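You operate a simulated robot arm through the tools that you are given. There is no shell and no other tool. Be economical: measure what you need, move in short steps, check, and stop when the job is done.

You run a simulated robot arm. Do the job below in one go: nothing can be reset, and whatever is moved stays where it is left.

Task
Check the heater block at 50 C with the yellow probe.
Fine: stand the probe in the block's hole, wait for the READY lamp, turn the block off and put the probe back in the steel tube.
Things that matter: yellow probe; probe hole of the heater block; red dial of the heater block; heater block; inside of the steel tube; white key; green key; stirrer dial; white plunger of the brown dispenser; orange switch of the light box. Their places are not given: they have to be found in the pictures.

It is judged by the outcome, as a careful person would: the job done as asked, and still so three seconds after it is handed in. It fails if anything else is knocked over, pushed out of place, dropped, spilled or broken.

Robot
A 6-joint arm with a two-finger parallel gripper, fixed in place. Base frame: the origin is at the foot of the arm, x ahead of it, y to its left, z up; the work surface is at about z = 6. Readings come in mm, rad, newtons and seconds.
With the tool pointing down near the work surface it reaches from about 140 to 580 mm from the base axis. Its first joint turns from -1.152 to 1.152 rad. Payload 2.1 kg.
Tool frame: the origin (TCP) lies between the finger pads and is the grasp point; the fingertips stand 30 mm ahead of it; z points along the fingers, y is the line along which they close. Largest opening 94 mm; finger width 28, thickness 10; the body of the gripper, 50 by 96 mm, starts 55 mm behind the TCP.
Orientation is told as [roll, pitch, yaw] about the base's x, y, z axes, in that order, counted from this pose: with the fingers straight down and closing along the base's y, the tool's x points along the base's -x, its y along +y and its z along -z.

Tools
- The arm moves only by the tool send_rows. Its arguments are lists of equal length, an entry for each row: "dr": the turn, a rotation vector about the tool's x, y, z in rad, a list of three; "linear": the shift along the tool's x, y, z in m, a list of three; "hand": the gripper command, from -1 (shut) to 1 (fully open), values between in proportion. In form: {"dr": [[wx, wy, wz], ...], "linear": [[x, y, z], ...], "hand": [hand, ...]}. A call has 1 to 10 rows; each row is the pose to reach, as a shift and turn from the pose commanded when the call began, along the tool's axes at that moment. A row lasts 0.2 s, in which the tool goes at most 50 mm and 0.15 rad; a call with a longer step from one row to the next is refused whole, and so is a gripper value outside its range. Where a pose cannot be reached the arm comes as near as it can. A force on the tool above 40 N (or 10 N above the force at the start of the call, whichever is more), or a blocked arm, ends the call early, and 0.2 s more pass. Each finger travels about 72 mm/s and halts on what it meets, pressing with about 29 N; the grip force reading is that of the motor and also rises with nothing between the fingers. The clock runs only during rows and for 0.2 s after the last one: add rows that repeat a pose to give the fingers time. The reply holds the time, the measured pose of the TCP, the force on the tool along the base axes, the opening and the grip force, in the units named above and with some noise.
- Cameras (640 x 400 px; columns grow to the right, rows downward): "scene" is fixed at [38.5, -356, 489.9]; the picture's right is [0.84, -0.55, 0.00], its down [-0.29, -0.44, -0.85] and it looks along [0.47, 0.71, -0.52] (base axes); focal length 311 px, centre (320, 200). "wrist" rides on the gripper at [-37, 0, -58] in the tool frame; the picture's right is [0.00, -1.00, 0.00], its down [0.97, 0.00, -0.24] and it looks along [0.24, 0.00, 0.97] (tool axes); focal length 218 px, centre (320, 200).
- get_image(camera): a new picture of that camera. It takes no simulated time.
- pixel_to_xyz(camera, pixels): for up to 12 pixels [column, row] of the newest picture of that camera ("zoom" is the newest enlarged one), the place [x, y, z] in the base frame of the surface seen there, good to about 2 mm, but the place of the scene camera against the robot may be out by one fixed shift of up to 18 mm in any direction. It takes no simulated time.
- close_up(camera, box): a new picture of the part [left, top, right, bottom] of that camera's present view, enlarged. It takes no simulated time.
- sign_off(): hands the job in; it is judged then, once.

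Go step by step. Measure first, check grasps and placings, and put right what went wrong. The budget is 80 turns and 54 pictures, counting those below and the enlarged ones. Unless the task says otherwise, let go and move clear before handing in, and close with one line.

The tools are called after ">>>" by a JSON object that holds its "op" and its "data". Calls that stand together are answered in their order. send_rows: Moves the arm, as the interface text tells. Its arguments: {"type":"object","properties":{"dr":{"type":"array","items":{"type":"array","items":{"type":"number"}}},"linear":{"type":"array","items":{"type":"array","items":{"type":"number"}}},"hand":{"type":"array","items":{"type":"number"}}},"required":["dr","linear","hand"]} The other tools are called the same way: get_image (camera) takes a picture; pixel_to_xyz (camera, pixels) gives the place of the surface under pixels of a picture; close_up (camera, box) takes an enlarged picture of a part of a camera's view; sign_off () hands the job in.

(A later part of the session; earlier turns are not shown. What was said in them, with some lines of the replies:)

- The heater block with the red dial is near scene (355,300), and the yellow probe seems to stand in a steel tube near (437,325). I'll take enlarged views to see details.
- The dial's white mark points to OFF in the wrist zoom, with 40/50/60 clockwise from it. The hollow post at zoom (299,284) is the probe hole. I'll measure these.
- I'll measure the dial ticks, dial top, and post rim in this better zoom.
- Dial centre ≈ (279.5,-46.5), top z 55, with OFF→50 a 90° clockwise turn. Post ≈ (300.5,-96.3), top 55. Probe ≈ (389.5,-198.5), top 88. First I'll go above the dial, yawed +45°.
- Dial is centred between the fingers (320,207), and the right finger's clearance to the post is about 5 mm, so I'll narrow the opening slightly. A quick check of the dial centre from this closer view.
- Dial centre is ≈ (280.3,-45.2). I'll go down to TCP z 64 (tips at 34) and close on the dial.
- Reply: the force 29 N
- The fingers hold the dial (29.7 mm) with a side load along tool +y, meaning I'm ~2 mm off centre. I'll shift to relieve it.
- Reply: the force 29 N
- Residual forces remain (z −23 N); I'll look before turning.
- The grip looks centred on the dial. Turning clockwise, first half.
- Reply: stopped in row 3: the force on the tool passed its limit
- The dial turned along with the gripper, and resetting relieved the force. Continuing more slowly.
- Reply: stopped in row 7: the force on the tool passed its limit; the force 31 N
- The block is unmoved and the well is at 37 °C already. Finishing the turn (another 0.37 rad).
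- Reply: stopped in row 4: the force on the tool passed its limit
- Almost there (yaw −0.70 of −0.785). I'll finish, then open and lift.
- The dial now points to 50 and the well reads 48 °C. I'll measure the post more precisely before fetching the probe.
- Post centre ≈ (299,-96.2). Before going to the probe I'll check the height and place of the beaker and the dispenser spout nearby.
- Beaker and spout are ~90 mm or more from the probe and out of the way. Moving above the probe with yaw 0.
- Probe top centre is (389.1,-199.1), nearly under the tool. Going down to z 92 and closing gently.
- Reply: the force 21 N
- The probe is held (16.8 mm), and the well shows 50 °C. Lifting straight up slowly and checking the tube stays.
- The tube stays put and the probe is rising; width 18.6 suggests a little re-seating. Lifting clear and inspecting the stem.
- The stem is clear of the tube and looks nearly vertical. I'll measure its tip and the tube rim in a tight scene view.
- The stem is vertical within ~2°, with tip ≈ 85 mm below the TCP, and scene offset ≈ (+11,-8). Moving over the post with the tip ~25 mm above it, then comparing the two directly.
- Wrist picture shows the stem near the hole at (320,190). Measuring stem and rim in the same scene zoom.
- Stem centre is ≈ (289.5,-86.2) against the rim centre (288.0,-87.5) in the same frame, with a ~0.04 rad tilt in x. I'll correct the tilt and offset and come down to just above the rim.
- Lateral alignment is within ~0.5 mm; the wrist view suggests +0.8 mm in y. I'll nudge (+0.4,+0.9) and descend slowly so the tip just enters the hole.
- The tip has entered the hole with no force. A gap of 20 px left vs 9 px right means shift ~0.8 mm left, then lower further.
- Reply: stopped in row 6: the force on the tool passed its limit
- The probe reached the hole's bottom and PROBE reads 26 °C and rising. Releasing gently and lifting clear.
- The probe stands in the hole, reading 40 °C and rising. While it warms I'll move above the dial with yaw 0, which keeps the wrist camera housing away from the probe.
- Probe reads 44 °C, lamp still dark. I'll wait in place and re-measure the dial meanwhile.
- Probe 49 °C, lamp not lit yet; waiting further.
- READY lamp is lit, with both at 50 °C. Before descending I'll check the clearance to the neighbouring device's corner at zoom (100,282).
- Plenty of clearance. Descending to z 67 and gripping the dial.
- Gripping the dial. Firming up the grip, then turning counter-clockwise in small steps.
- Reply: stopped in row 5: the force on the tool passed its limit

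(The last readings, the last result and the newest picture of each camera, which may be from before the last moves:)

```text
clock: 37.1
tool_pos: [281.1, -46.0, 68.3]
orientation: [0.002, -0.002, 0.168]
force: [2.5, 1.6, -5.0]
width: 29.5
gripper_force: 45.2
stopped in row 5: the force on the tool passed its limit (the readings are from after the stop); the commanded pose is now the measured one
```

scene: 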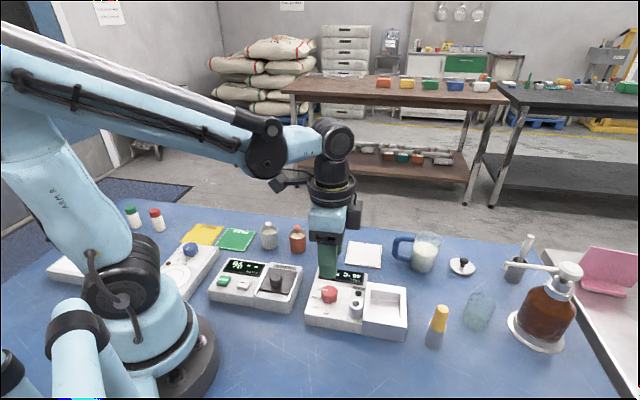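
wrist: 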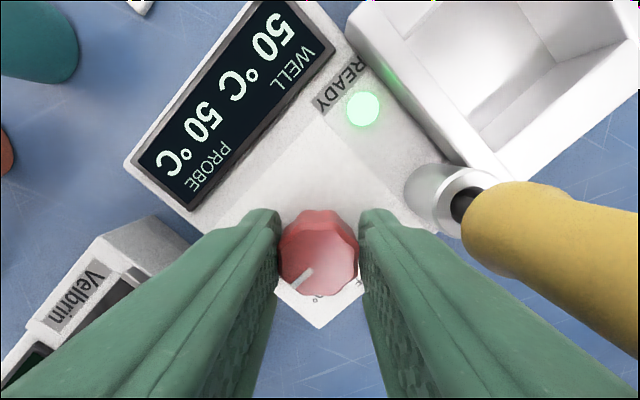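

>>> {"op": "send_rows", "data": {"dr": [[0, 0, -0.07], [0, 0, -0.14], [0, 0, -0.21], [0, 0, -0.28], [0, 0, -0.35], [0, 0, -0.42]], "linear": [[0, 0, 0], [0, 0, 0], [0, 0, 0], [0, 0, 0], [0, 0, 0], [0, 0, 0]], "hand": [-0.5, -0.5, -0.5, -0.5, -0.5, -0.5]}}

>>> {"op": "send_rows", "data": {"dr": [[0, 0, -0.07], [0, 0, -0.14], [0, 0, -0.21], [0, 0, -0.28], [0, 0, -0.35], [0, 0, -0.42]], "linear": [[0, 0, 0], [0, 0, 0], [0, 0, 0], [0, 0, 0], [0, 0, 0], [0, 0, 0]], "hand": [-0.5, -0.5, -0.5, -0.5, -0.5, -0.5]}}

>>> {"op": "get_image", "data": {"camera": "wrist"}}

```text
clock: 38.5
tool_pos: [280.6, -44.1, 66.4]
orientation: [0.006, -0.003, 0.588]
force: [-5.2, 24.3, -11.3]
width: 29.6
gripper_force: 44.4
```

```text
clock: 39.4
tool_pos: [279.6, -43.6, 66.8]
orientation: [0.007, -0.007, 0.799]
force: [0.6, 1.7, -2.6]
width: 29.6
gripper_force: 44.9
stopped in row 4: the force on the tool passed its limit (the readings are from after the stop); the commanded pose is now the measured one
```

```text
17 pictures are left
```

wrist: 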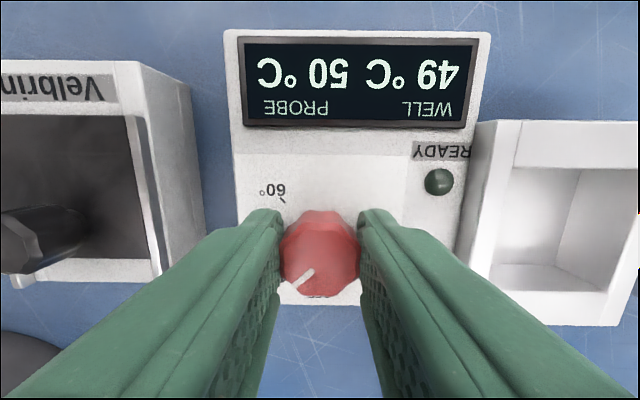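

Halfway (at 40). Continuing.

>>> {"op": "send_rows", "data": {"dr": [[0, 0, -0.07], [0, 0, -0.14], [0, 0, -0.21], [0, 0, -0.28], [0, 0, -0.35]], "linear": [[0, 0, 0], [0, 0, 0], [0, 0, 0], [0, 0, 0], [0, 0, 0]], "hand": [-0.5, -0.5, -0.5, -0.5, -0.5]}}

>>> {"op": "send_rows", "data": {"dr": [[0, 0, -0.07], [0, 0, -0.14], [0, 0, -0.21], [0, 0, -0.28], [0, 0, -0.35]], "linear": [[0, 0, 0], [0, 0, 0], [0, 0, 0], [0, 0, 0], [0, 0, 0]], "hand": [-0.5, -0.5, -0.5, -0.5, -0.5]}}

```text
clock: 40.6
tool_pos: [279.2, -43.4, 67.8]
orientation: [0.008, -0.012, 1.15]
force: [-4.4, 15.5, -18.5]
width: 29.4
gripper_force: 44.8
```

```text
clock: 41.8
tool_pos: [278.4, -43.6, 66.4]
orientation: [0.011, -0.014, 1.483]
force: [-1.0, 1.9, 4.2]
width: 29.3
gripper_force: 44.5
stopped in row 5: the force on the tool passed its limit (the readings are from after the stop); the commanded pose is now the measured one
```

>>> {"op": "send_rows", "data": {"dr": [[0, 0, -0.05], [0, 0, -0.09], [0, 0, -0.09], [0, 0, -0.09], [0, 0, -0.09], [0, 0, -0.09], [0, 0, -0.09], [0, 0, -0.09]], "linear": [[0, 0, 0], [0, 0, 0], [0, 0, 0], [0, 0, 0], [0, 0, 0], [0, 0, -0.02], [0, 0, -0.05], [0, 0, -0.09]], "hand": [-0.5, -0.5, -0.5, -0.1, -0.1, -0.1, -0.1, -0.1]}}

>>> {"op": "get_image", "data": {"camera": "wrist"}}

```text
clock: 43.6
tool_pos: [280.3, -45.2, 159.0]
orientation: [0.008, -0.014, 1.575]
force: [-0.2, -0.2, -1.2]
width: 42.4
gripper_force: 0.1
```

```text
16 pictures are left
```

wrist: 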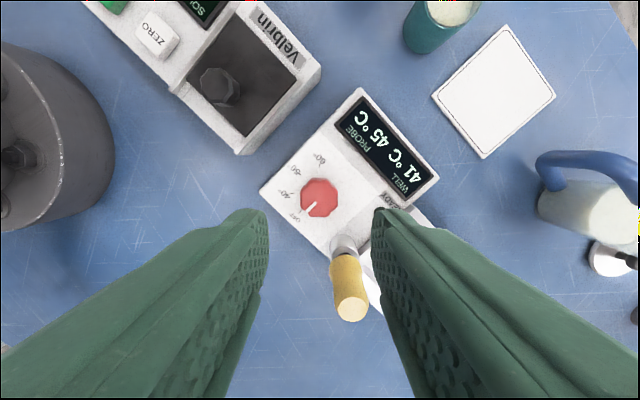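

The dial points to OFF and the well is cooling (41 °C). Moving up and over the probe, back toward yaw 0.

>>> {"op": "send_rows", "data": {"dr": [[0, 0, 0.145], [0, 0, 0.29], [0, 0, 0.435], [0, 0, 0.58], [0, 0, 0.725], [0, 0, 0.87], [0, 0, 1.015], [0, 0, 1.16], [0, 0, 1.305], [0, 0, 1.45]], "linear": [[0, 0, -0.02], [0, 0, -0.04], [0.01, -0.004, -0.04], [0.02, -0.008, -0.04], [0.03, -0.012, -0.04], [0.04, -0.016, -0.04], [0.0508, -0.0192, -0.04], [0.0508, -0.0192, -0.04], [0.0508, -0.0192, -0.04], [0.0508, -0.0192, -0.04]], "hand": [-0.1, -0.1, -0.1, -0.1, -0.1, -0.1, -0.1, -0.1, -0.1, -0.1]}}

```text
clock: 45.8
tool_pos: [298.3, -95.3, 196.1]
orientation: [0.017, 0.007, 0.12]
force: [-0.4, -0.9, -0.4]
width: 42.4
gripper_force: 0.1
```

>>> {"op": "send_rows", "data": {"dr": [[0.016, -0.009, 0.12], [0.016, -0.009, 0.12]], "linear": [[0, 0, 0], [0, 0, 0]], "hand": [-0.1, -0.1]}}

>>> {"op": "close_up", "data": {"camera": "wrist", "box": [240, 120, 400, 220]}}

>>> {"op": "close_up", "data": {"camera": "scene", "box": [300, 240, 410, 340]}}

```text
clock: 46.4
tool_pos: [299.2, -96.0, 195.1]
orientation: [0.0, -0.002, 0.003]
force: [-0.7, 0.1, -0.5]
width: 42.3
gripper_force: 0.0
```

```text
4.00 times, centred on (320, 170) of wrist
```

zoom: 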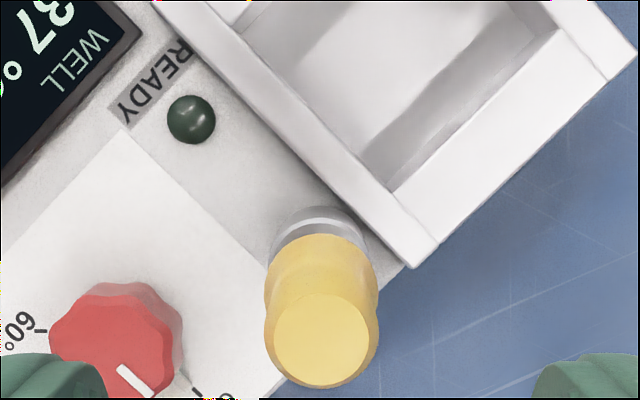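

```text
4.00 times, centred on (355, 290) of scene
```

zoom: 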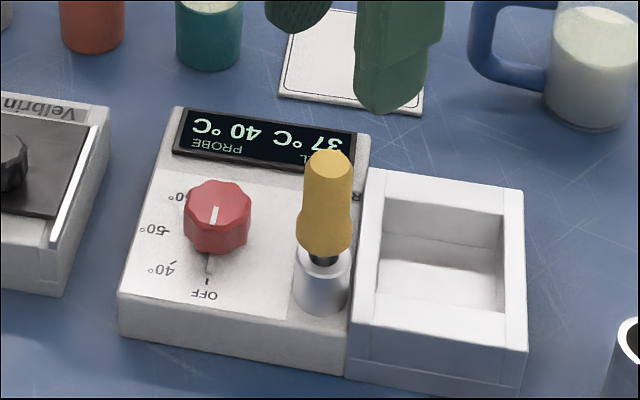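

The dial points at OFF (scene), the probe stands upright with its top centre under the tool (wrist zoom (321,338)). Descending to z 113 and gripping it.

>>> {"op": "send_rows", "data": {"dr": [[0, 0, 0], [0, 0, 0], [0, 0, 0], [0, 0, 0], [0, 0, 0], [0, 0, 0], [0, 0, 0], [0, 0, 0], [0, 0, 0], [0, 0, 0]], "linear": [[0.0014, 0, 0.025], [0.0014, 0, 0.05], [0.0014, 0, 0.07], [0.0014, 0, 0.082], [0.0014, 0, 0.082], [0.0014, 0, 0.082], [0.0014, 0, 0.082], [0.0014, 0, 0.082], [0.0014, 0, 0.082], [0.0014, 0, 0.082]], "hand": [-0.1, -0.1, -0.1, -0.1, -0.3, -0.5, -0.65, -0.75, -0.85, -0.85]}}

>>> {"op": "close_up", "data": {"camera": "scene", "box": [300, 240, 410, 340]}}

```text
clock: 48.6
tool_pos: [297.6, -96.1, 113.9]
orientation: [0.0, -0.002, 0.004]
force: [-0.7, 0.7, -0.8]
width: 18.7
gripper_force: 29.1
```

```text
4.00 times, centred on (355, 290) of scene
```

zoom: 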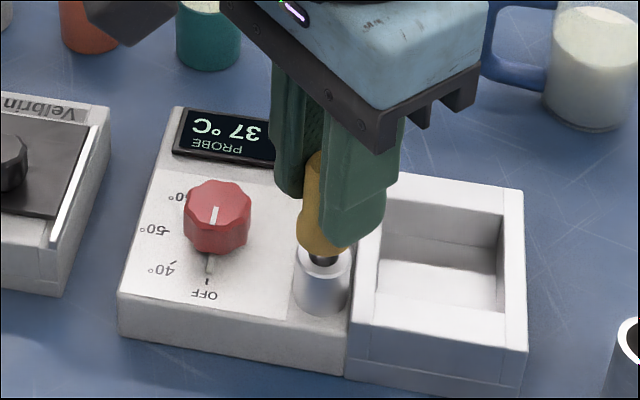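

Held at 18.7 mm. Lifting straight up.

>>> {"op": "send_rows", "data": {"dr": [[0, 0, 0], [0, 0, 0], [0, 0, 0], [0, 0, 0], [0, 0, 0], [0, 0, 0], [0, 0, 0], [0, 0, 0]], "linear": [[0, 0, -0.005], [0, 0, -0.01], [0, 0, -0.02], [0, 0, -0.03], [0, 0, -0.04], [0, 0, -0.055], [0, 0, -0.07], [0, 0, -0.07]], "hand": [-0.85, -0.85, -0.85, -0.85, -0.85, -0.85, -0.85, -0.85]}}

```text
clock: 50.4
tool_pos: [297.9, -97.7, 182.7]
orientation: [0.001, -0.002, 0.005]
force: [0.5, 0.1, -0.4]
width: 18.6
gripper_force: 28.5
```

>>> {"op": "send_rows", "data": {"dr": [[0, 0, 0], [0, 0, 0], [0, 0, 0], [0, 0, 0], [0, 0, 0], [0, 0, 0], [0, 0, 0]], "linear": [[-0.0183, -0.0205, 0], [-0.0366, -0.041, 0], [-0.0549, -0.0616, 0], [-0.0731, -0.0821, 0], [-0.0914, -0.1027, 0.008], [-0.0914, -0.1027, 0.02], [-0.0914, -0.1027, 0.025]], "hand": [-0.85, -0.85, -0.85, -0.85, -0.85, -0.85, -0.85]}}

>>> {"op": "close_up", "data": {"camera": "scene", "box": [410, 275, 474, 355]}}

```text
clock: 52.0
tool_pos: [389.5, -197.6, 157.7]
orientation: [0.001, 0.0, 0.002]
force: [0.4, 0.9, 0.1]
width: 18.5
gripper_force: 29.4
```

```text
5.00 times, centred on (442, 315) of scene
```

zoom: 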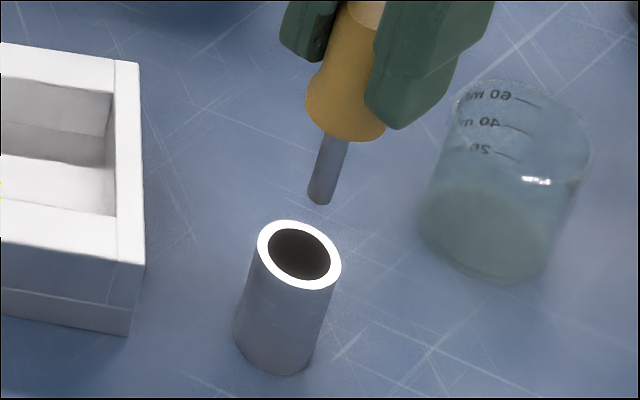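

>>> {"op": "pixel_to_xyz", "data": {"camera": "zoom", "pixels": [[320, 200], [322, 190], [326, 175], [331, 155], [261, 245], [337, 265], [290, 225], [310, 286], [270, 268], [330, 243]]}}

```text
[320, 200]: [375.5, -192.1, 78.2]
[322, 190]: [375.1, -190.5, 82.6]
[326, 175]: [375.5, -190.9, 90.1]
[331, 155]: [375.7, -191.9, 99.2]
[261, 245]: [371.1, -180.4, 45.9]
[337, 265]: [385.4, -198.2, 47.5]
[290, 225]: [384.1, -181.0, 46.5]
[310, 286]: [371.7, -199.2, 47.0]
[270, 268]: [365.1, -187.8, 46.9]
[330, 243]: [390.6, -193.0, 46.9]
```

Stem (378.7,-189.7) and tube (378.0,-190.0) are aligned within 1 mm. Lowering into the tube.

>>> {"op": "send_rows", "data": {"dr": [[0, 0, 0], [0, 0, 0], [0, 0, 0], [0, 0, 0], [0, 0, 0], [0, 0, 0], [0, 0, 0], [0, 0, 0]], "linear": [[0.0007, -0.0003, 0.01], [0.0007, -0.0003, 0.02], [0.0007, -0.0003, 0.03], [0.0007, -0.0003, 0.038], [0.0007, -0.0003, 0.046], [0.0007, -0.0003, 0.053], [0.0007, -0.0003, 0.059], [0.0007, -0.0003, 0.059]], "hand": [-0.85, -0.85, -0.85, -0.85, -0.85, -0.85, -0.85, -0.85]}}

>>> {"op": "close_up", "data": {"camera": "scene", "box": [410, 275, 474, 355]}}

```text
clock: 53.8
tool_pos: [388.7, -198.4, 99.8]
orientation: [0.0, -0.002, 0.002]
force: [0.2, 0.1, -0.2]
width: 18.7
gripper_force: 29.0
```

```text
5.00 times, centred on (442, 315) of scene
```

zoom: 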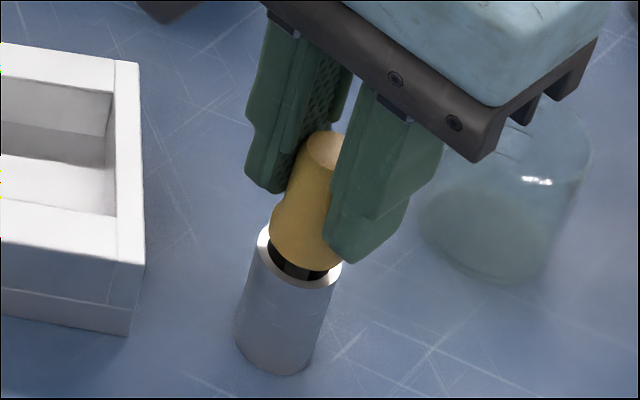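

The stem is in the tube with ~8 mm left to seat. Lowering in small steps to contact.

>>> {"op": "send_rows", "data": {"dr": [[0, 0, 0], [0, 0, 0], [0, 0, 0], [0, 0, 0], [0, 0, 0]], "linear": [[0, 0, 0.003], [0, 0, 0.005], [0, 0, 0.007], [0, 0, 0.008], [0, 0, 0.008]], "hand": [-0.85, -0.85, -0.85, -0.85, -0.85]}}

>>> {"op": "close_up", "data": {"camera": "scene", "box": [410, 275, 474, 355]}}

```text
clock: 55.0
tool_pos: [388.8, -198.3, 91.3]
orientation: [0.0, -0.002, 0.003]
force: [1.0, -0.1, -0.2]
width: 18.3
gripper_force: 28.8
```

```text
5.00 times, centred on (442, 315) of scene
```

zoom: 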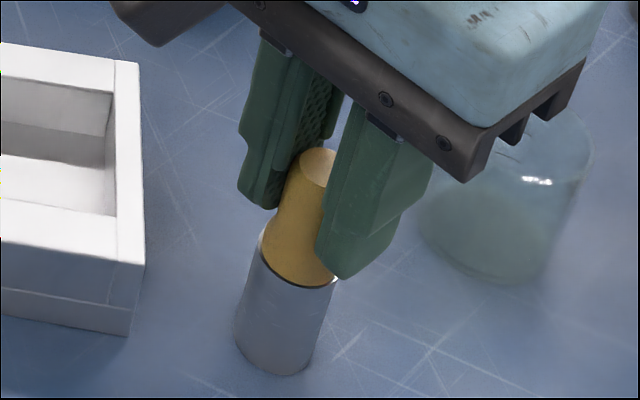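

Nearly seated with no contact force yet; 2 mm more, then release gently and lift clear.

>>> {"op": "send_rows", "data": {"dr": [[0, 0, 0], [0, 0, 0], [0, 0, 0], [0, 0, 0]], "linear": [[0, 0, 0.001], [0, 0, 0.002], [0, 0, 0.0025], [0, 0, 0.0025]], "hand": [-0.85, -0.85, -0.85, -0.85]}}

>>> {"op": "send_rows", "data": {"dr": [[0, 0, 0], [0, 0, 0], [0, 0, 0], [0, 0, 0], [0, 0, 0], [0, 0, 0], [0, 0, 0], [0, 0, 0], [0, 0, 0]], "linear": [[0, 0, 0], [0, 0, 0], [0, 0, 0], [0, 0, 0], [0, 0, 0], [0, 0, -0.015], [0, 0, -0.035], [0, 0, -0.07], [0, 0, -0.11]], "hand": [-0.6, -0.5, -0.35, -0.2, -0.1, -0.1, -0.1, -0.1, -0.1]}}

>>> {"op": "get_image", "data": {"camera": "scene"}}

>>> {"op": "close_up", "data": {"camera": "scene", "box": [290, 250, 470, 362]}}

```text
clock: 56.0
tool_pos: [389.3, -198.5, 89.5]
orientation: [-0.003, 0.0, 0.003]
force: [-7.5, -2.8, 23.6]
width: 18.5
gripper_force: 29.7
```

```text
clock: 58.0
tool_pos: [390.1, -199.3, 199.7]
orientation: [0.0, -0.002, 0.004]
force: [0.2, -0.8, -0.1]
width: 42.3
gripper_force: 0.1
```

```text
9 pictures are left
```

scene: 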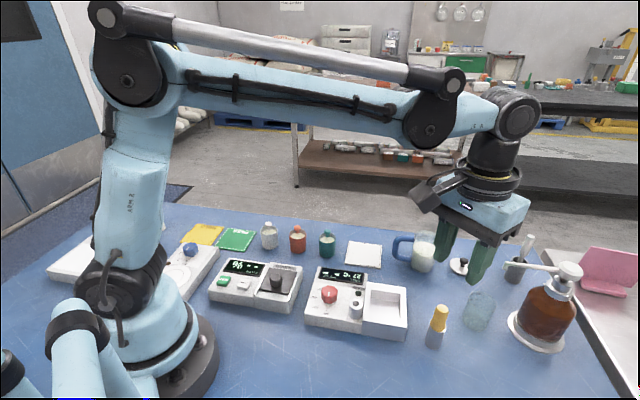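

```text
3.56 times, centred on (380, 306) of scene
```

zoom: 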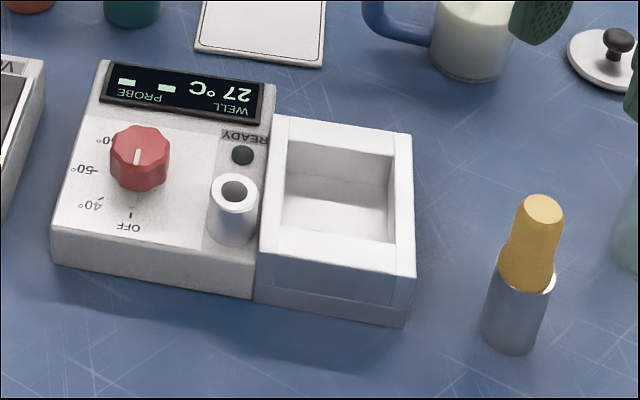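

The probe is back in the steel tube, as in the first picture. The dial is at OFF, the well is cooling (27 °C), and nothing else has moved, so I'm handing in.

>>> {"op": "sign_off", "data": {}}

```text
The job is handed in.
```

The check is done: the block reached 50 °C, the probe read 50 °C with the READY lamp lit, the block is switched off, and the yellow probe is back in the steel tube.
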